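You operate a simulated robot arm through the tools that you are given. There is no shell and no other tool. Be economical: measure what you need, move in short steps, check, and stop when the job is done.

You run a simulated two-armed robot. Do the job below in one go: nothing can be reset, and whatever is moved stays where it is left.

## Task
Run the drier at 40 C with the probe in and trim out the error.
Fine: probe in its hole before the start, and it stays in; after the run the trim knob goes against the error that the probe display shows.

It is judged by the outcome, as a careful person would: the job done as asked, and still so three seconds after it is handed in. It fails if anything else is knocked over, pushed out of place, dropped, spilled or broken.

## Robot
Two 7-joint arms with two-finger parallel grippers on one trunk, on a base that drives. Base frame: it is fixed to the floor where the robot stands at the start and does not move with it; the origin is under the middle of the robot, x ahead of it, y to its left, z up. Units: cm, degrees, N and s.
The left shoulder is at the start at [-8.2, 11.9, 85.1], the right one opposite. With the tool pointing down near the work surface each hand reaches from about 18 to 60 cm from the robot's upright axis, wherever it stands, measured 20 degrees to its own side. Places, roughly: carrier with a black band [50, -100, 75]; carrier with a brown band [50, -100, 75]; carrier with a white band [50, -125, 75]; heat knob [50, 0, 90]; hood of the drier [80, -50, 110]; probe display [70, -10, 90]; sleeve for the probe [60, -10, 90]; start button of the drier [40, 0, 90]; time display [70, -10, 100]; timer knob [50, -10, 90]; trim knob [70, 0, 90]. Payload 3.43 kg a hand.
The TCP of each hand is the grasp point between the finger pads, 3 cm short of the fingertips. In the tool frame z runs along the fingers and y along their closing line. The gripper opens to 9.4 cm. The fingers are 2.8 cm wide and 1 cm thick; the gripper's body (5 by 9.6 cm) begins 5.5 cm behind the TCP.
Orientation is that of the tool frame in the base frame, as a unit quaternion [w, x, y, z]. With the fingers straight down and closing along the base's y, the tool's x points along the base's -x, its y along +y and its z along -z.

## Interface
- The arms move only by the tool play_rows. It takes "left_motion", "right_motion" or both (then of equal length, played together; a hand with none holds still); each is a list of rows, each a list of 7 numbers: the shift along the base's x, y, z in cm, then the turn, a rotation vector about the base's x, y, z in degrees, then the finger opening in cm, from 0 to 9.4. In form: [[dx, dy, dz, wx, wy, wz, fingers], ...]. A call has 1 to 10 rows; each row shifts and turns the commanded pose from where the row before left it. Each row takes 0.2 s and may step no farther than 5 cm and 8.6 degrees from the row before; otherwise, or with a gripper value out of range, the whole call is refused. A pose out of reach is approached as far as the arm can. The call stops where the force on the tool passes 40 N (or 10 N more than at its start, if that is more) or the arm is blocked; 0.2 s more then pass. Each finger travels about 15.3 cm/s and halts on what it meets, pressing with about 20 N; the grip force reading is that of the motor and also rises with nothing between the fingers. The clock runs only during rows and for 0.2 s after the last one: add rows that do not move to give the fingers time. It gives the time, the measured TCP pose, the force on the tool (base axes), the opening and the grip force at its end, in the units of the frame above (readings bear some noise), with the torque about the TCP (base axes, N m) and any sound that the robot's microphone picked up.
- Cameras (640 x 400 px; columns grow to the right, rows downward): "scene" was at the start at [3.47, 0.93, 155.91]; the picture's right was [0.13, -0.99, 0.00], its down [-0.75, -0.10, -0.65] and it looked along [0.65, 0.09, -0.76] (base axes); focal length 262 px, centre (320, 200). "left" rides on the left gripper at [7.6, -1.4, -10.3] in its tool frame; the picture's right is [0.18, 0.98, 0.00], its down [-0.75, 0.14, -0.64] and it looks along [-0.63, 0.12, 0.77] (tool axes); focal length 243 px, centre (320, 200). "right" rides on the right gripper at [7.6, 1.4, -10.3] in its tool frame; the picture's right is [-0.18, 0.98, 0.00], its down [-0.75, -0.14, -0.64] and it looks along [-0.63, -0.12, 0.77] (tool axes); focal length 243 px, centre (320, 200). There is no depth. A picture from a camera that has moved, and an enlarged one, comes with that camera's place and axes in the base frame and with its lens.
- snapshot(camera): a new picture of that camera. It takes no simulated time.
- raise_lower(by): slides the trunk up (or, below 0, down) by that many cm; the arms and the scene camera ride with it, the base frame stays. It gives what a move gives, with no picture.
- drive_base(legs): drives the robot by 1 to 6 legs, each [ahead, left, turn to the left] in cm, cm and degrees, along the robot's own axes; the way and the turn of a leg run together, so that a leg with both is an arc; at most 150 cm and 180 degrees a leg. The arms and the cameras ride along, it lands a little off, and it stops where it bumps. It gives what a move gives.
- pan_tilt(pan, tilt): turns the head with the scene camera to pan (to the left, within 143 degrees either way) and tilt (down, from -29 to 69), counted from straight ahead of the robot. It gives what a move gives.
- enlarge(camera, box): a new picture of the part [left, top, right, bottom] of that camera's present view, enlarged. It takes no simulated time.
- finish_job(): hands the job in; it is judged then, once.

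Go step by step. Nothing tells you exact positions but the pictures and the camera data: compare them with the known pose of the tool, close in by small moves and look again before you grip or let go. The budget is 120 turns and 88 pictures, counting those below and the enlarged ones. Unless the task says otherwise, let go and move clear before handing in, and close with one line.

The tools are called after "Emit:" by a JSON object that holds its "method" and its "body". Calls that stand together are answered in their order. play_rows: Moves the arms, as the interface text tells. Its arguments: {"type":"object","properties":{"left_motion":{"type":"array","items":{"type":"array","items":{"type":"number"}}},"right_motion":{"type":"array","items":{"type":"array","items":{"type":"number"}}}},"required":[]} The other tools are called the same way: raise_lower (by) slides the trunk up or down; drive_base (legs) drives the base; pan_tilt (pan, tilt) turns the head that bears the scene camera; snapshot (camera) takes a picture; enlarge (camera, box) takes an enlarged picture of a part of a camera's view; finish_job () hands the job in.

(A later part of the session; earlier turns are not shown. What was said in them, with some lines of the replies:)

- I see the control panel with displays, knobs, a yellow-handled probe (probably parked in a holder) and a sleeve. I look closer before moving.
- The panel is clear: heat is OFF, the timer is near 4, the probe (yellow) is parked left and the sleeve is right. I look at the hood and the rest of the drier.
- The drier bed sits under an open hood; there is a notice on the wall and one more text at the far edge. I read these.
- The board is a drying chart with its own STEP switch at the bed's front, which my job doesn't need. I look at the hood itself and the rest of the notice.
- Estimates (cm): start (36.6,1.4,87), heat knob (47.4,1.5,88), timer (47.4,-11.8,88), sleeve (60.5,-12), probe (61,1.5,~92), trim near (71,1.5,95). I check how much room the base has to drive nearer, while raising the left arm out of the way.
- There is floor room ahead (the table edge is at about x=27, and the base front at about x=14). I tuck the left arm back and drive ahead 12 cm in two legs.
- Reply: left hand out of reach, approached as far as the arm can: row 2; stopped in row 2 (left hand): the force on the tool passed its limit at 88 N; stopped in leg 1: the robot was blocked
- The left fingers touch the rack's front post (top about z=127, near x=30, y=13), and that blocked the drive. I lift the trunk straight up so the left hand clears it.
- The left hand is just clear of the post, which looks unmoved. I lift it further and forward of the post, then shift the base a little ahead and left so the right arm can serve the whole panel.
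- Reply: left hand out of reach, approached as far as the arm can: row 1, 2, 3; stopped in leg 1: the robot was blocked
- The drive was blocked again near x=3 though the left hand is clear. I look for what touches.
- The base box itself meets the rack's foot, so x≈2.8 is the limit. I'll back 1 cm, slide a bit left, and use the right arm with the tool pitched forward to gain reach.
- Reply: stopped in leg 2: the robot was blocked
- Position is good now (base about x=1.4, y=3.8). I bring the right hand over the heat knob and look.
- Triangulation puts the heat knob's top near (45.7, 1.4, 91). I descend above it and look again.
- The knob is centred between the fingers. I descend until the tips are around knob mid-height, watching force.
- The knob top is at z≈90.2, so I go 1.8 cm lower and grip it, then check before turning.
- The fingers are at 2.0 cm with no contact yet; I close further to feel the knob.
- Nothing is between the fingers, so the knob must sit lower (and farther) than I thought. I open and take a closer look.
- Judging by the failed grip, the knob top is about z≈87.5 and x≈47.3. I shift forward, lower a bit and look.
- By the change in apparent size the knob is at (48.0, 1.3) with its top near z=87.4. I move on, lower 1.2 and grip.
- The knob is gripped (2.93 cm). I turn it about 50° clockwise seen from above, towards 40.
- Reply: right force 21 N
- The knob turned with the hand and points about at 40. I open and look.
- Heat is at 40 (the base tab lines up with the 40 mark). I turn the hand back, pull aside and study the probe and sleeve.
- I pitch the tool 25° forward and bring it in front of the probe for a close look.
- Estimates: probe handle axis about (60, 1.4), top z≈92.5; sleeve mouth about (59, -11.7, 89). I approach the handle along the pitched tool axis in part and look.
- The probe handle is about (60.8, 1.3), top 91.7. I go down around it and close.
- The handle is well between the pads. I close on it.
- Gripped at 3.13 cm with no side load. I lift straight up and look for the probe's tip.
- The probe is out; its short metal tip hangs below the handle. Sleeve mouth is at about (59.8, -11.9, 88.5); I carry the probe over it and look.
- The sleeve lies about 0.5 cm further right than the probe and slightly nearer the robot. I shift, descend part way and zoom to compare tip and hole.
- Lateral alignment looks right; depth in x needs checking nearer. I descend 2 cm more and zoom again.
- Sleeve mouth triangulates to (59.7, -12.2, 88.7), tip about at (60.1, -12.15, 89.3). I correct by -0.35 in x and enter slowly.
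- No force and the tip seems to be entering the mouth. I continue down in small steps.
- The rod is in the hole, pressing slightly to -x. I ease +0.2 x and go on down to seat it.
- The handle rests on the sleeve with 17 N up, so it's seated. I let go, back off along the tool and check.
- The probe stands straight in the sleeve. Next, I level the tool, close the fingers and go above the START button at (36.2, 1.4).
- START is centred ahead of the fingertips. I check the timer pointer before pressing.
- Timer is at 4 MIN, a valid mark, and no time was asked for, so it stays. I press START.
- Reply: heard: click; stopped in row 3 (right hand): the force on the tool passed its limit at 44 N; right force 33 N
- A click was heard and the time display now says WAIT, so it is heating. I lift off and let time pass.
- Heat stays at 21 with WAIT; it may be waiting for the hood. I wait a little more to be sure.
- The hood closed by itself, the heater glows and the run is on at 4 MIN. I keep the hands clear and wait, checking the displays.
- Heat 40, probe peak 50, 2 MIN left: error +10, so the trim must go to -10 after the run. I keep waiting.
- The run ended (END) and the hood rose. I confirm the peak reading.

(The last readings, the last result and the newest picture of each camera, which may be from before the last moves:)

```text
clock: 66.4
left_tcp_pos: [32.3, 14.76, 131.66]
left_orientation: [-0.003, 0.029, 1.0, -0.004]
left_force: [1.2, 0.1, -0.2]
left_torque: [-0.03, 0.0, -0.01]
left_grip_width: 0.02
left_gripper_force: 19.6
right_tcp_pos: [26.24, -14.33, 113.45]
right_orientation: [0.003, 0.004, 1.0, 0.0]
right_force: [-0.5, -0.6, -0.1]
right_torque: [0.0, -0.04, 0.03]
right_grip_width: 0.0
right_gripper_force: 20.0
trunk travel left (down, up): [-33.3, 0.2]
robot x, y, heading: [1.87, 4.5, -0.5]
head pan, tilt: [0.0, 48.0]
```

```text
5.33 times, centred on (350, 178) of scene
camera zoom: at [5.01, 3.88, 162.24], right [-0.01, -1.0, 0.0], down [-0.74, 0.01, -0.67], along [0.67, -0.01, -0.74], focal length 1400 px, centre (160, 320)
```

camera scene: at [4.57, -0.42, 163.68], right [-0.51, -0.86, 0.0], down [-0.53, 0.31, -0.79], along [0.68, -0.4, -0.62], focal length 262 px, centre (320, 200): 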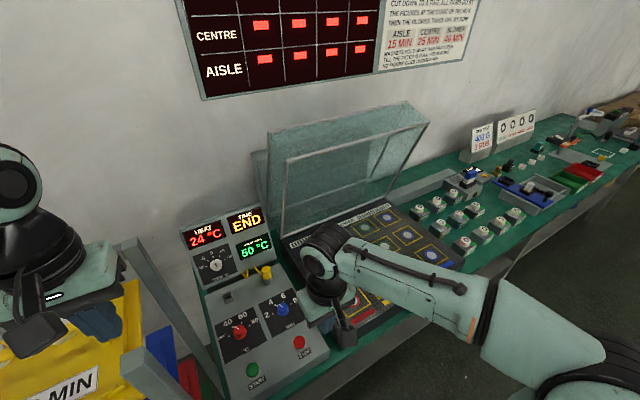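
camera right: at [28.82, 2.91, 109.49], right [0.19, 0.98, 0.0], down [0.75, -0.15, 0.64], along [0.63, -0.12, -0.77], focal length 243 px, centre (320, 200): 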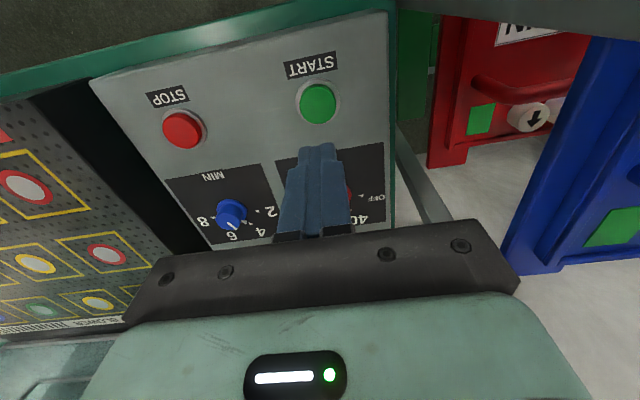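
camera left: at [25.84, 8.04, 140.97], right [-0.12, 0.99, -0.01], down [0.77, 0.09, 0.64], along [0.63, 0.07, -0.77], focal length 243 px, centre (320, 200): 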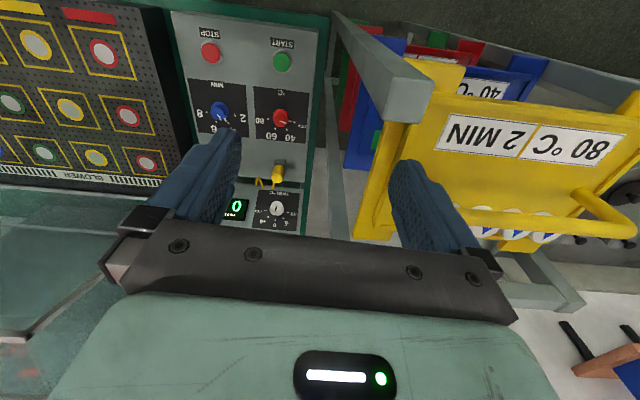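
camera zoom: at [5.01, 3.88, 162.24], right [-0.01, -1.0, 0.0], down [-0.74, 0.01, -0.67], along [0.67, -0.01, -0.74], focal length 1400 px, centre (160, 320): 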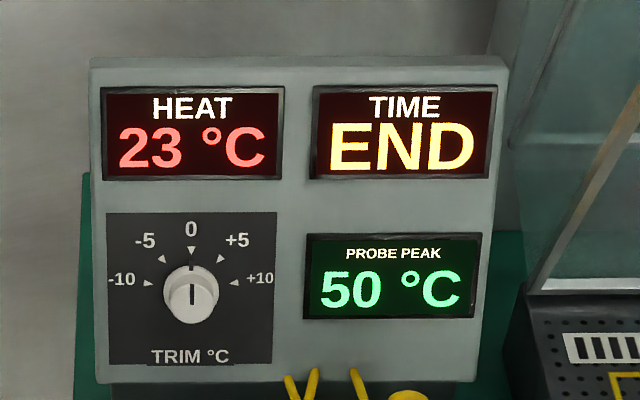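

Peak is 50 at a 40 setting, so the trim goes to -10. The trim panel leans back about 24°, knob centre near (70.2, 1.35, 92.9) with normal (-0.91, 0, 0.41); I pitch the right tool by 66° and approach in front of it.

Emit:
{"method": "play_rows", "body": {"right_motion": [[3, 2, 0, 0, -8.25, 0, 0], [3, 2, 0, 0, -8.25, 0, 0], [3, 2, 0, 0, -8.25, 0, 1], [3, 2, -1, 0, -8.25, 0, 2], [3, 2, -1, 0, -8.25, 0, 3], [3, 2, -1, 0, -8.25, 0, 4], [3, 2, -1, 0, -8.25, 0, 5], [2, 1.7, -1, 0, -8.25, 0, 6]]}}

Emit:
{"method": "snapshot", "body": {"camera": "right"}}

Emit:
{"method": "snapshot", "body": {"camera": "scene"}}

```text
clock: 68.2
left_tcp_pos: [32.38, 14.79, 131.71]
left_orientation: [-0.004, 0.029, 1.0, -0.003]
left_force: [-0.6, 0.0, -0.1]
left_torque: [0.0, 0.05, 0.03]
left_grip_width: 0.0
left_gripper_force: 19.8
right_tcp_pos: [49.23, 1.37, 108.45]
right_orientation: [0.547, 0.003, 0.837, 0.002]
right_force: [0.0, 0.6, 0.7]
right_torque: [0.02, 0.03, -0.01]
right_grip_width: 6.0
right_gripper_force: 0.0
trunk travel left (down, up): [-33.3, 0.2]
robot x, y, heading: [1.61, 4.02, -0.7]
head pan, tilt: [0.0, 48.0]
```

```text
29 pictures are left
camera right: at [36.75, 2.77, 105.55], right [0.08, 0.98, 0.18], down [-0.28, -0.15, 0.95], along [0.96, -0.12, 0.27], focal length 243 px, centre (320, 200)
```

right: 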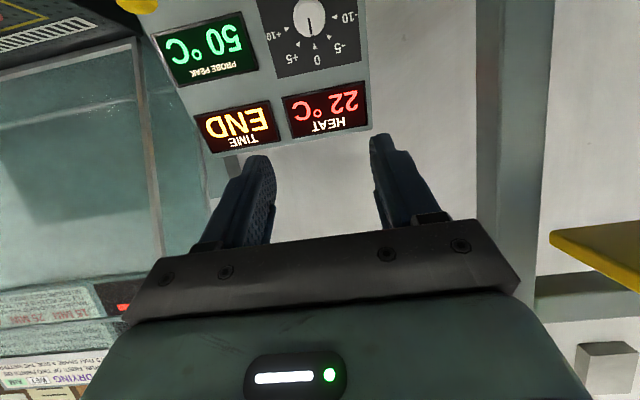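

```text
28 pictures are left
camera scene: at [5.09, 3.94, 162.24], right [-0.01, -1.0, 0.0], down [-0.74, 0.01, -0.67], along [0.67, -0.01, -0.74], focal length 262 px, centre (320, 200)
```

scene: 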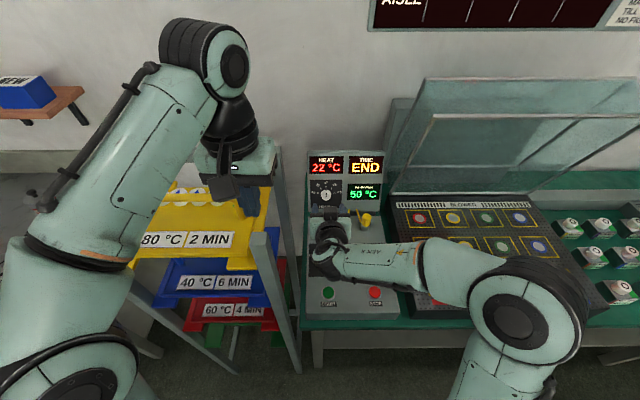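

Pose reached; the knob ray confirms (69.5, 1.3, 93). I move in to about 6 cm in front of it, open 6 cm.

Emit:
{"method": "play_rows", "body": {"right_motion": [[3.2, 0, -3, 0, 0, 0, 6], [3.2, 0, -3, 0, 0, 0, 6], [3.2, 0, -3, 0, 0, 0, 6], [3.0, 0, -2.9, 0, 0, 0, 6]]}}

Emit:
{"method": "snapshot", "body": {"camera": "right"}}

Emit:
{"method": "enlarge", "body": {"camera": "scene", "box": [280, 150, 400, 225]}}

```text
clock: 69.2
left_tcp_pos: [32.42, 14.59, 131.67]
left_orientation: [-0.003, 0.029, 1.0, -0.003]
left_force: [-0.6, -0.2, 0.3]
left_torque: [0.02, 0.01, -0.03]
left_grip_width: 0.0
left_gripper_force: 19.9
right_tcp_pos: [61.81, 1.34, 96.46]
right_orientation: [0.546, 0.003, 0.837, 0.003]
right_force: [-0.3, 0.1, -0.7]
right_torque: [-0.01, 0.04, 0.03]
right_grip_width: 5.97
right_gripper_force: 0.1
trunk travel left (down, up): [-33.3, 0.2]
robot x, y, heading: [1.2, 3.97, -0.6]
head pan, tilt: [0.0, 48.0]
```

```text
27 pictures are left
camera right: at [49.45, 2.72, 93.66], right [0.08, 0.98, 0.18], down [-0.29, -0.15, 0.95], along [0.96, -0.12, 0.27], focal length 243 px, centre (320, 200)
```

right: 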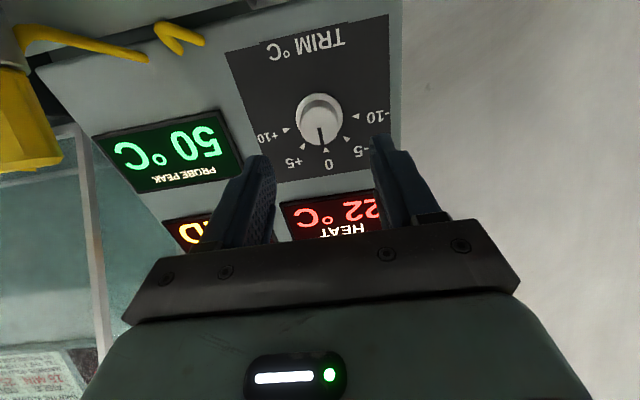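

```text
5.33 times, centred on (340, 188) of scene
camera zoom: at [5.13, 3.88, 162.24], right [-0.01, -1.0, 0.0], down [-0.74, 0.01, -0.67], along [0.67, -0.01, -0.74], focal length 1400 px, centre (213, 267)
```

zoom: 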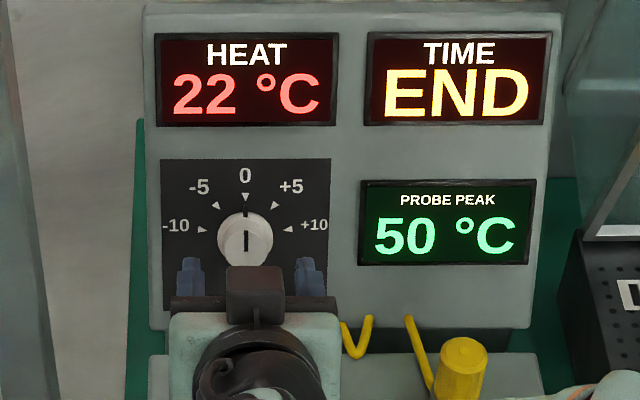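

Aligned on the knob axis. I advance along it 4.4 cm and look.

Emit:
{"method": "play_rows", "body": {"right_motion": [[1.8, 0, -0.8, 0, 0, 0, 6], [1.4, -0.05, -0.63, 0, 0, 0, 6], [0.8, 0, -0.36, 0, 0, 0, 6], [0, 0, 0, 0, 0, 0, 6]]}}

Emit:
{"method": "enlarge", "body": {"camera": "right", "box": [200, 50, 440, 200]}}

```text
clock: 70.2
left_tcp_pos: [32.36, 14.68, 131.64]
left_orientation: [-0.003, 0.029, 1.0, -0.003]
left_force: [-0.1, 0.0, 0.0]
left_torque: [0.02, 0.0, 0.02]
left_grip_width: 0.0
left_gripper_force: 20.1
right_tcp_pos: [65.85, 1.3, 94.68]
right_orientation: [0.547, 0.002, 0.837, 0.003]
right_force: [-0.4, -0.1, 0.2]
right_torque: [0.01, 0.02, -0.02]
right_grip_width: 5.99
right_gripper_force: 0.0
trunk travel left (down, up): [-33.3, 0.2]
robot x, y, heading: [1.74, 4.06, -0.2]
head pan, tilt: [0.0, 48.0]
```

```text
2.67 times, centred on (320, 125) of right
camera zoom: at [53.38, 2.68, 91.89], right [0.07, 0.98, 0.18], down [-0.28, -0.15, 0.95], along [0.96, -0.12, 0.27], focal length 647 px, centre (320, 400)
```

zoom: 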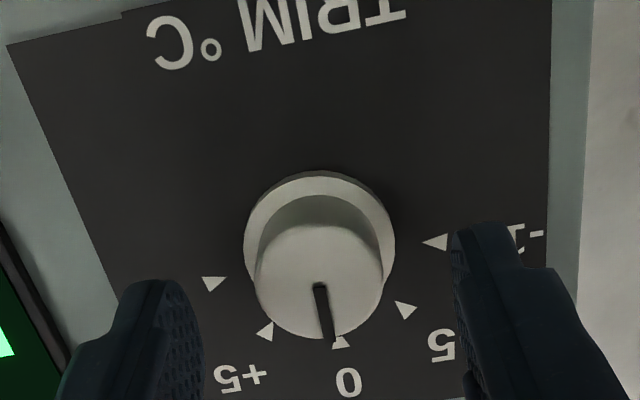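

I advance another 1.2 cm and close on the knob.

Emit:
{"method": "play_rows", "body": {"right_motion": [[0.6, -0.05, -0.27, 0, 0, 0, 6], [0.5, 0, -0.22, 0, 0, 0, 6], [0, 0, 0, 0, 0, 0, 4], [0, 0, 0, 0, 0, 0, 2], [0, 0, 0, 0, 0, 0, 2]]}}

Emit:
{"method": "enlarge", "body": {"camera": "right", "box": [200, 50, 440, 200]}}

```text
clock: 71.4
left_tcp_pos: [32.34, 14.69, 131.62]
left_orientation: [-0.003, 0.03, 1.0, -0.004]
left_force: [0.2, 0.3, 0.5]
left_torque: [-0.02, 0.0, 0.01]
left_grip_width: 0.02
left_gripper_force: 19.4
right_tcp_pos: [66.88, 1.24, 94.3]
right_orientation: [0.547, 0.003, 0.837, 0.001]
right_force: [1.2, 2.3, 0.3]
right_torque: [-0.07, 0.03, -0.22]
right_grip_width: 2.97
right_gripper_force: 45.0
trunk travel left (down, up): [-33.3, 0.2]
robot x, y, heading: [1.55, 4.11, -0.1]
head pan, tilt: [0.0, 48.0]
```

```text
2.67 times, centred on (320, 125) of right
camera zoom: at [54.47, 2.71, 91.42], right [0.07, 0.98, 0.18], down [-0.28, -0.15, 0.95], along [0.96, -0.12, 0.27], focal length 647 px, centre (320, 400)
```

zoom: 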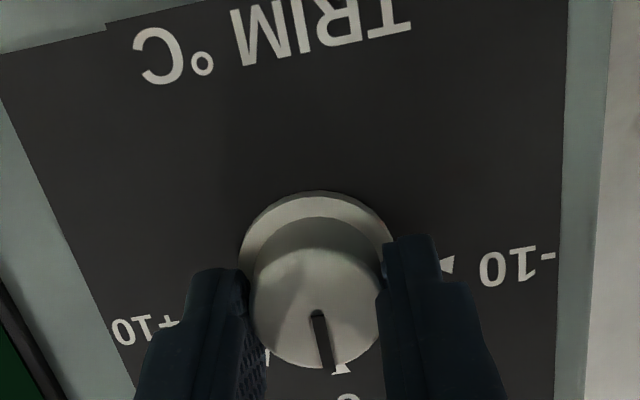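

The trim knob is gripped. I turn it counter-clockwise (seen from the front) by 40° first.

Emit:
{"method": "play_rows", "body": {"right_motion": [[0, 0, 0, -7.3, 0, 3.26, 1.5], [0, 0, 0, -7.3, 0, 3.26, 1.5], [0, 0, 0, -7.3, 0, 3.26, 1.5], [0, 0, 0, -7.3, 0, 3.26, 1.5], [0, 0, 0, -7.3, 0, 3.26, 1.5], [0, 0, 0, 0, 0, 0, 1.5]]}}

Emit:
{"method": "snapshot", "body": {"camera": "right"}}

```text
clock: 72.8
left_tcp_pos: [32.31, 14.79, 131.62]
left_orientation: [-0.002, 0.028, 1.0, -0.003]
left_force: [0.7, 0.0, 0.2]
left_torque: [-0.02, 0.01, 0.0]
left_grip_width: 0.01
left_gripper_force: 19.8
right_tcp_pos: [66.87, 1.41, 94.2]
right_orientation: [0.514, -0.286, 0.788, -0.183]
right_force: [0.3, 7.7, -3.7]
right_torque: [-0.22, -0.02, -0.65]
right_grip_width: 3.0
right_gripper_force: 44.6
trunk travel left (down, up): [-33.3, 0.2]
robot x, y, heading: [1.73, 3.89, -0.4]
head pan, tilt: [0.0, 48.0]
```

```text
23 pictures are left
camera right: at [54.81, -2.47, 92.18], right [-0.2, 0.87, -0.44], down [-0.32, 0.37, 0.87], along [0.93, 0.32, 0.2], focal length 243 px, centre (320, 200)
```

right: 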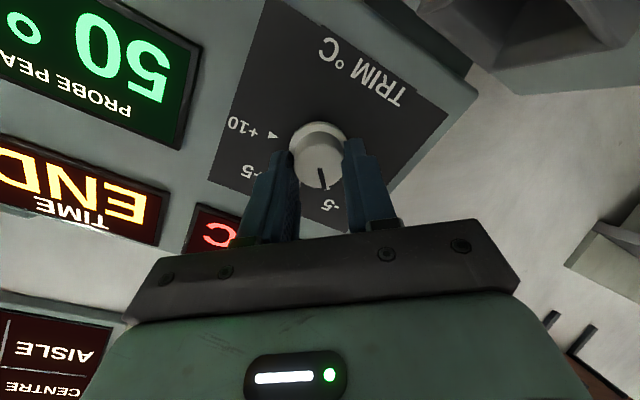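

The pointer is at about -5. I turn another 40° and look.

Emit:
{"method": "play_rows", "body": {"right_motion": [[0, -0.1, 0, -7.3, 0, 3.26, 1.5], [0, 0, 0, -7.3, 0, 3.26, 1.5], [0, 0, 0, -7.3, 0, 3.26, 1.5], [0, 0, 0, -7.3, 0, 3.26, 1.5], [0, 0, 0, -7.3, 0, 3.26, 1.5], [0, 0, 0, 0, 0, 0, 1.5]]}}

Emit:
{"method": "snapshot", "body": {"camera": "right"}}

Emit:
{"method": "enlarge", "body": {"camera": "scene", "box": [280, 150, 400, 225]}}

```text
clock: 74.2
left_tcp_pos: [32.32, 14.91, 131.81]
left_orientation: [-0.002, 0.029, 1.0, -0.004]
left_force: [-0.3, 0.4, 0.1]
left_torque: [-0.01, 0.03, 0.0]
left_grip_width: 0.03
left_gripper_force: 19.8
right_tcp_pos: [66.79, 1.44, 94.16]
right_orientation: [0.418, -0.541, 0.643, -0.345]
right_force: [-7.4, 19.9, -11.2]
right_torque: [0.08, -0.37, -0.61]
right_grip_width: 3.03
right_gripper_force: 44.9
trunk travel left (down, up): [-33.3, 0.2]
robot x, y, heading: [1.47, 3.68, -0.4]
head pan, tilt: [0.0, 48.0]
```

```text
22 pictures are left
camera right: at [56.44, -5.92, 95.79], right [-0.39, 0.36, -0.85], down [-0.48, 0.71, 0.52], along [0.79, 0.61, -0.11], focal length 243 px, centre (320, 200)
```

right: 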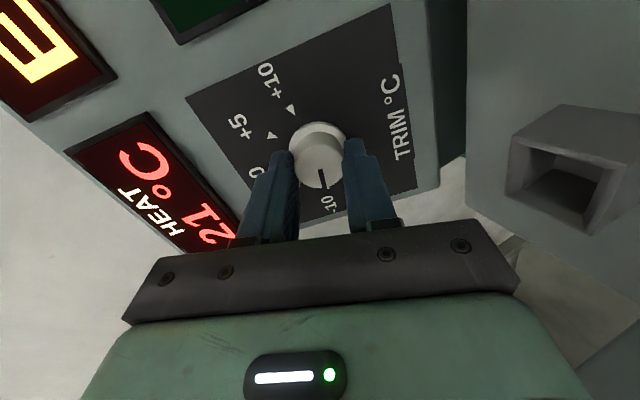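

```text
5.33 times, centred on (340, 188) of scene
camera zoom: at [5.03, 4.2, 162.23], right [-0.01, -1.0, 0.0], down [-0.74, 0.0, -0.67], along [0.67, -0.01, -0.74], focal length 1400 px, centre (213, 267)
```

zoom: 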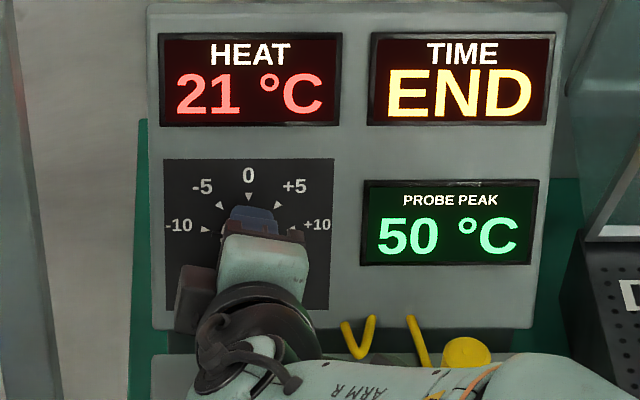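

The pointer is close to -10. I zoom to judge the remaining angle.

Emit:
{"method": "enlarge", "body": {"camera": "right", "box": [240, 90, 400, 220]}}

```text
3.08 times, centred on (320, 155) of right
camera zoom: at [56.44, -5.92, 95.79], right [-0.39, 0.36, -0.85], down [-0.48, 0.71, 0.52], along [0.79, 0.61, -0.11], focal length 746 px, centre (320, 338)
```

zoom: 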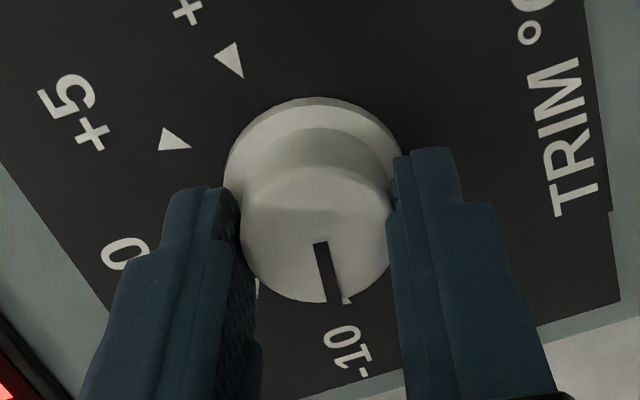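

The pointer's relation to the -10 mark is the same as it was to the 0 mark at the start, so it is on -10. I let go and back out along the knob axis.

Emit:
{"method": "play_rows", "body": {"right_motion": [[0, 0, 0, 0, 0, 0, 4], [0, 0, 0, 0, 0, 0, 6], [0, 0, 0, 0, 0, 0, 6], [-1.8, 0, 0.8, 0, 0, 0, 6], [-2.7, 0, 1.2, 0, 0, 0, 6]]}}

Emit:
{"method": "snapshot", "body": {"camera": "right"}}

```text
clock: 75.4
left_tcp_pos: [32.16, 14.68, 131.71]
left_orientation: [-0.002, 0.029, 1.0, -0.003]
left_force: [0.2, -0.1, 0.3]
left_torque: [0.04, -0.02, -0.01]
left_grip_width: 0.02
left_gripper_force: 20.1
right_tcp_pos: [62.38, 1.09, 96.44]
right_orientation: [0.42, -0.538, 0.643, -0.346]
right_force: [0.9, 0.0, 1.1]
right_torque: [-0.01, -0.02, -0.02]
right_grip_width: 5.99
right_gripper_force: 0.1
trunk travel left (down, up): [-33.3, 0.2]
robot x, y, heading: [1.51, 4.09, -0.4]
head pan, tilt: [0.0, 48.0]
```

```text
19 pictures are left
camera right: at [51.92, -6.23, 97.95], right [-0.38, 0.36, -0.85], down [-0.48, 0.71, 0.51], along [0.79, 0.6, -0.1], focal length 243 px, centre (320, 200)
```

right: 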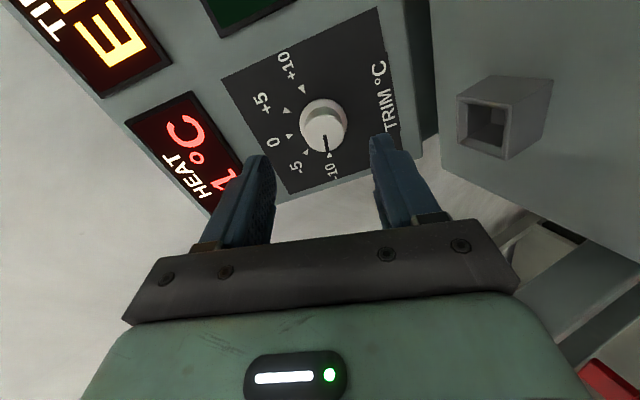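

The knob points at -10. I retreat upward and back, unroll and level the hand, then take a final look.

Emit:
{"method": "play_rows", "body": {"right_motion": [[-3, 0, 2.5, 0, 0, 0, 6], [-3, 0, 3, 7.3, 0, -3.26, 6], [-3, 0, 3, 7.3, 0, -3.26, 6], [-3, 0, 1, 7.3, 0, -3.26, 6], [-3, 0, 1, 7.3, 0, -3.26, 6], [-2, 0, 0, 7.3, 0, -3.26, 6], [-2, -1, 0, 7.3, 0, -3.26, 6], [-1, -2, 0, 7.3, 0, -3.26, 6], [0, -3, 0, 7.3, 0, -3.26, 6], [0, -3, 0, 7.3, 0, -3.26, 6]]}}

Emit:
{"method": "play_rows", "body": {"right_motion": [[-2, -2, 0, 7.3, 0, -3.26, 6], [-2, -2, 0, 0, 8.25, 0, 6], [-2, -1, 0, 0, 8.25, 0, 6], [-2, 0, 1, 0, 8.25, 0, 6], [-2, 0, 1, 0, 8.25, 0, 6], [-2, 0, 0, 0, 8.25, 0, 6], [0, 0, 0, 0, 8.25, 0, 6]]}}

Emit:
{"method": "enlarge", "body": {"camera": "scene", "box": [280, 140, 440, 240]}}

Emit:
{"method": "snapshot", "body": {"camera": "scene"}}

```text
clock: 77.6
left_tcp_pos: [32.33, 14.63, 131.73]
left_orientation: [-0.002, 0.028, 1.0, -0.003]
left_force: [-0.1, 0.0, -0.6]
left_torque: [0.03, 0.02, 0.01]
left_grip_width: 0.03
left_gripper_force: 20.3
right_tcp_pos: [42.4, -7.97, 106.83]
right_orientation: [0.545, -0.055, 0.836, -0.035]
right_force: [-1.0, 0.2, 0.1]
right_torque: [0.04, -0.02, -0.01]
right_grip_width: 6.01
right_gripper_force: 0.1
trunk travel left (down, up): [-33.3, 0.2]
robot x, y, heading: [1.47, 4.05, -0.3]
head pan, tilt: [0.0, 48.0]
```

```text
clock: 79.2
left_tcp_pos: [32.43, 14.7, 131.66]
left_orientation: [-0.003, 0.029, 1.0, -0.003]
left_force: [-0.7, -0.5, 0.3]
left_torque: [-0.01, 0.0, 0.04]
left_grip_width: 0.01
left_gripper_force: 20.2
right_tcp_pos: [30.55, -12.9, 108.79]
right_orientation: [0.144, 0.004, 0.99, 0.002]
right_force: [0.9, -0.8, -0.2]
right_torque: [0.0, 0.02, 0.02]
right_grip_width: 6.01
right_gripper_force: 0.0
trunk travel left (down, up): [-33.3, 0.2]
robot x, y, heading: [1.51, 4.08, -0.4]
head pan, tilt: [0.0, 48.0]
```

```text
4.00 times, centred on (360, 190) of scene
camera zoom: at [5.14, 3.9, 162.24], right [-0.01, -1.0, 0.0], down [-0.74, 0.01, -0.67], along [0.67, -0.01, -0.74], focal length 1050 px, centre (160, 240)
```

zoom: 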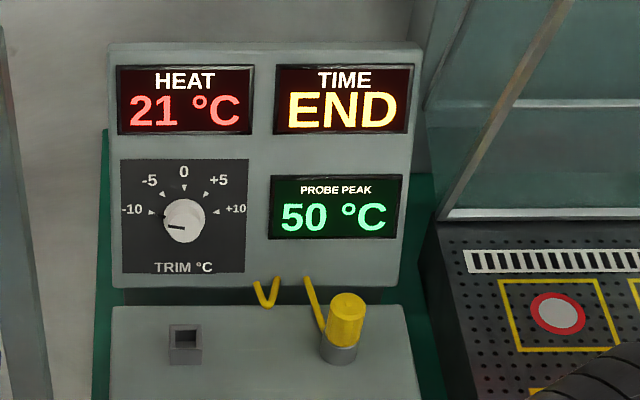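

```text
17 pictures are left
camera scene: at [5.14, 3.9, 162.24], right [-0.01, -1.0, 0.0], down [-0.74, 0.01, -0.67], along [0.67, -0.01, -0.74], focal length 262 px, centre (320, 200)
```

scene: 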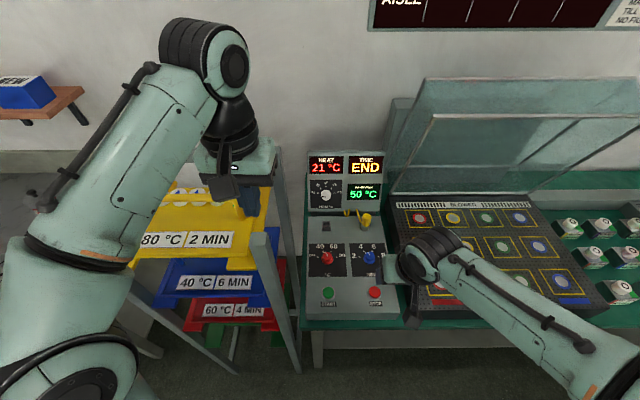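

The trim knob is at -10, the probe stands in its sleeve, the display reads END with a 50 peak, and both hands are clear. I hand the job in.

Emit:
{"method": "finish_job", "body": {}}

```text
The job is handed in.
```

I ran the drier at 40 °C for 4 minutes with the probe in its sleeve. The probe peak read 50 °C, 10 °C too high, so I set the trim knob to -10. While I was positioning the robot, the left hand knocked the carrier rack's front post and the base pressed against the rack's foot; the rack doesn't look moved in the pictures.
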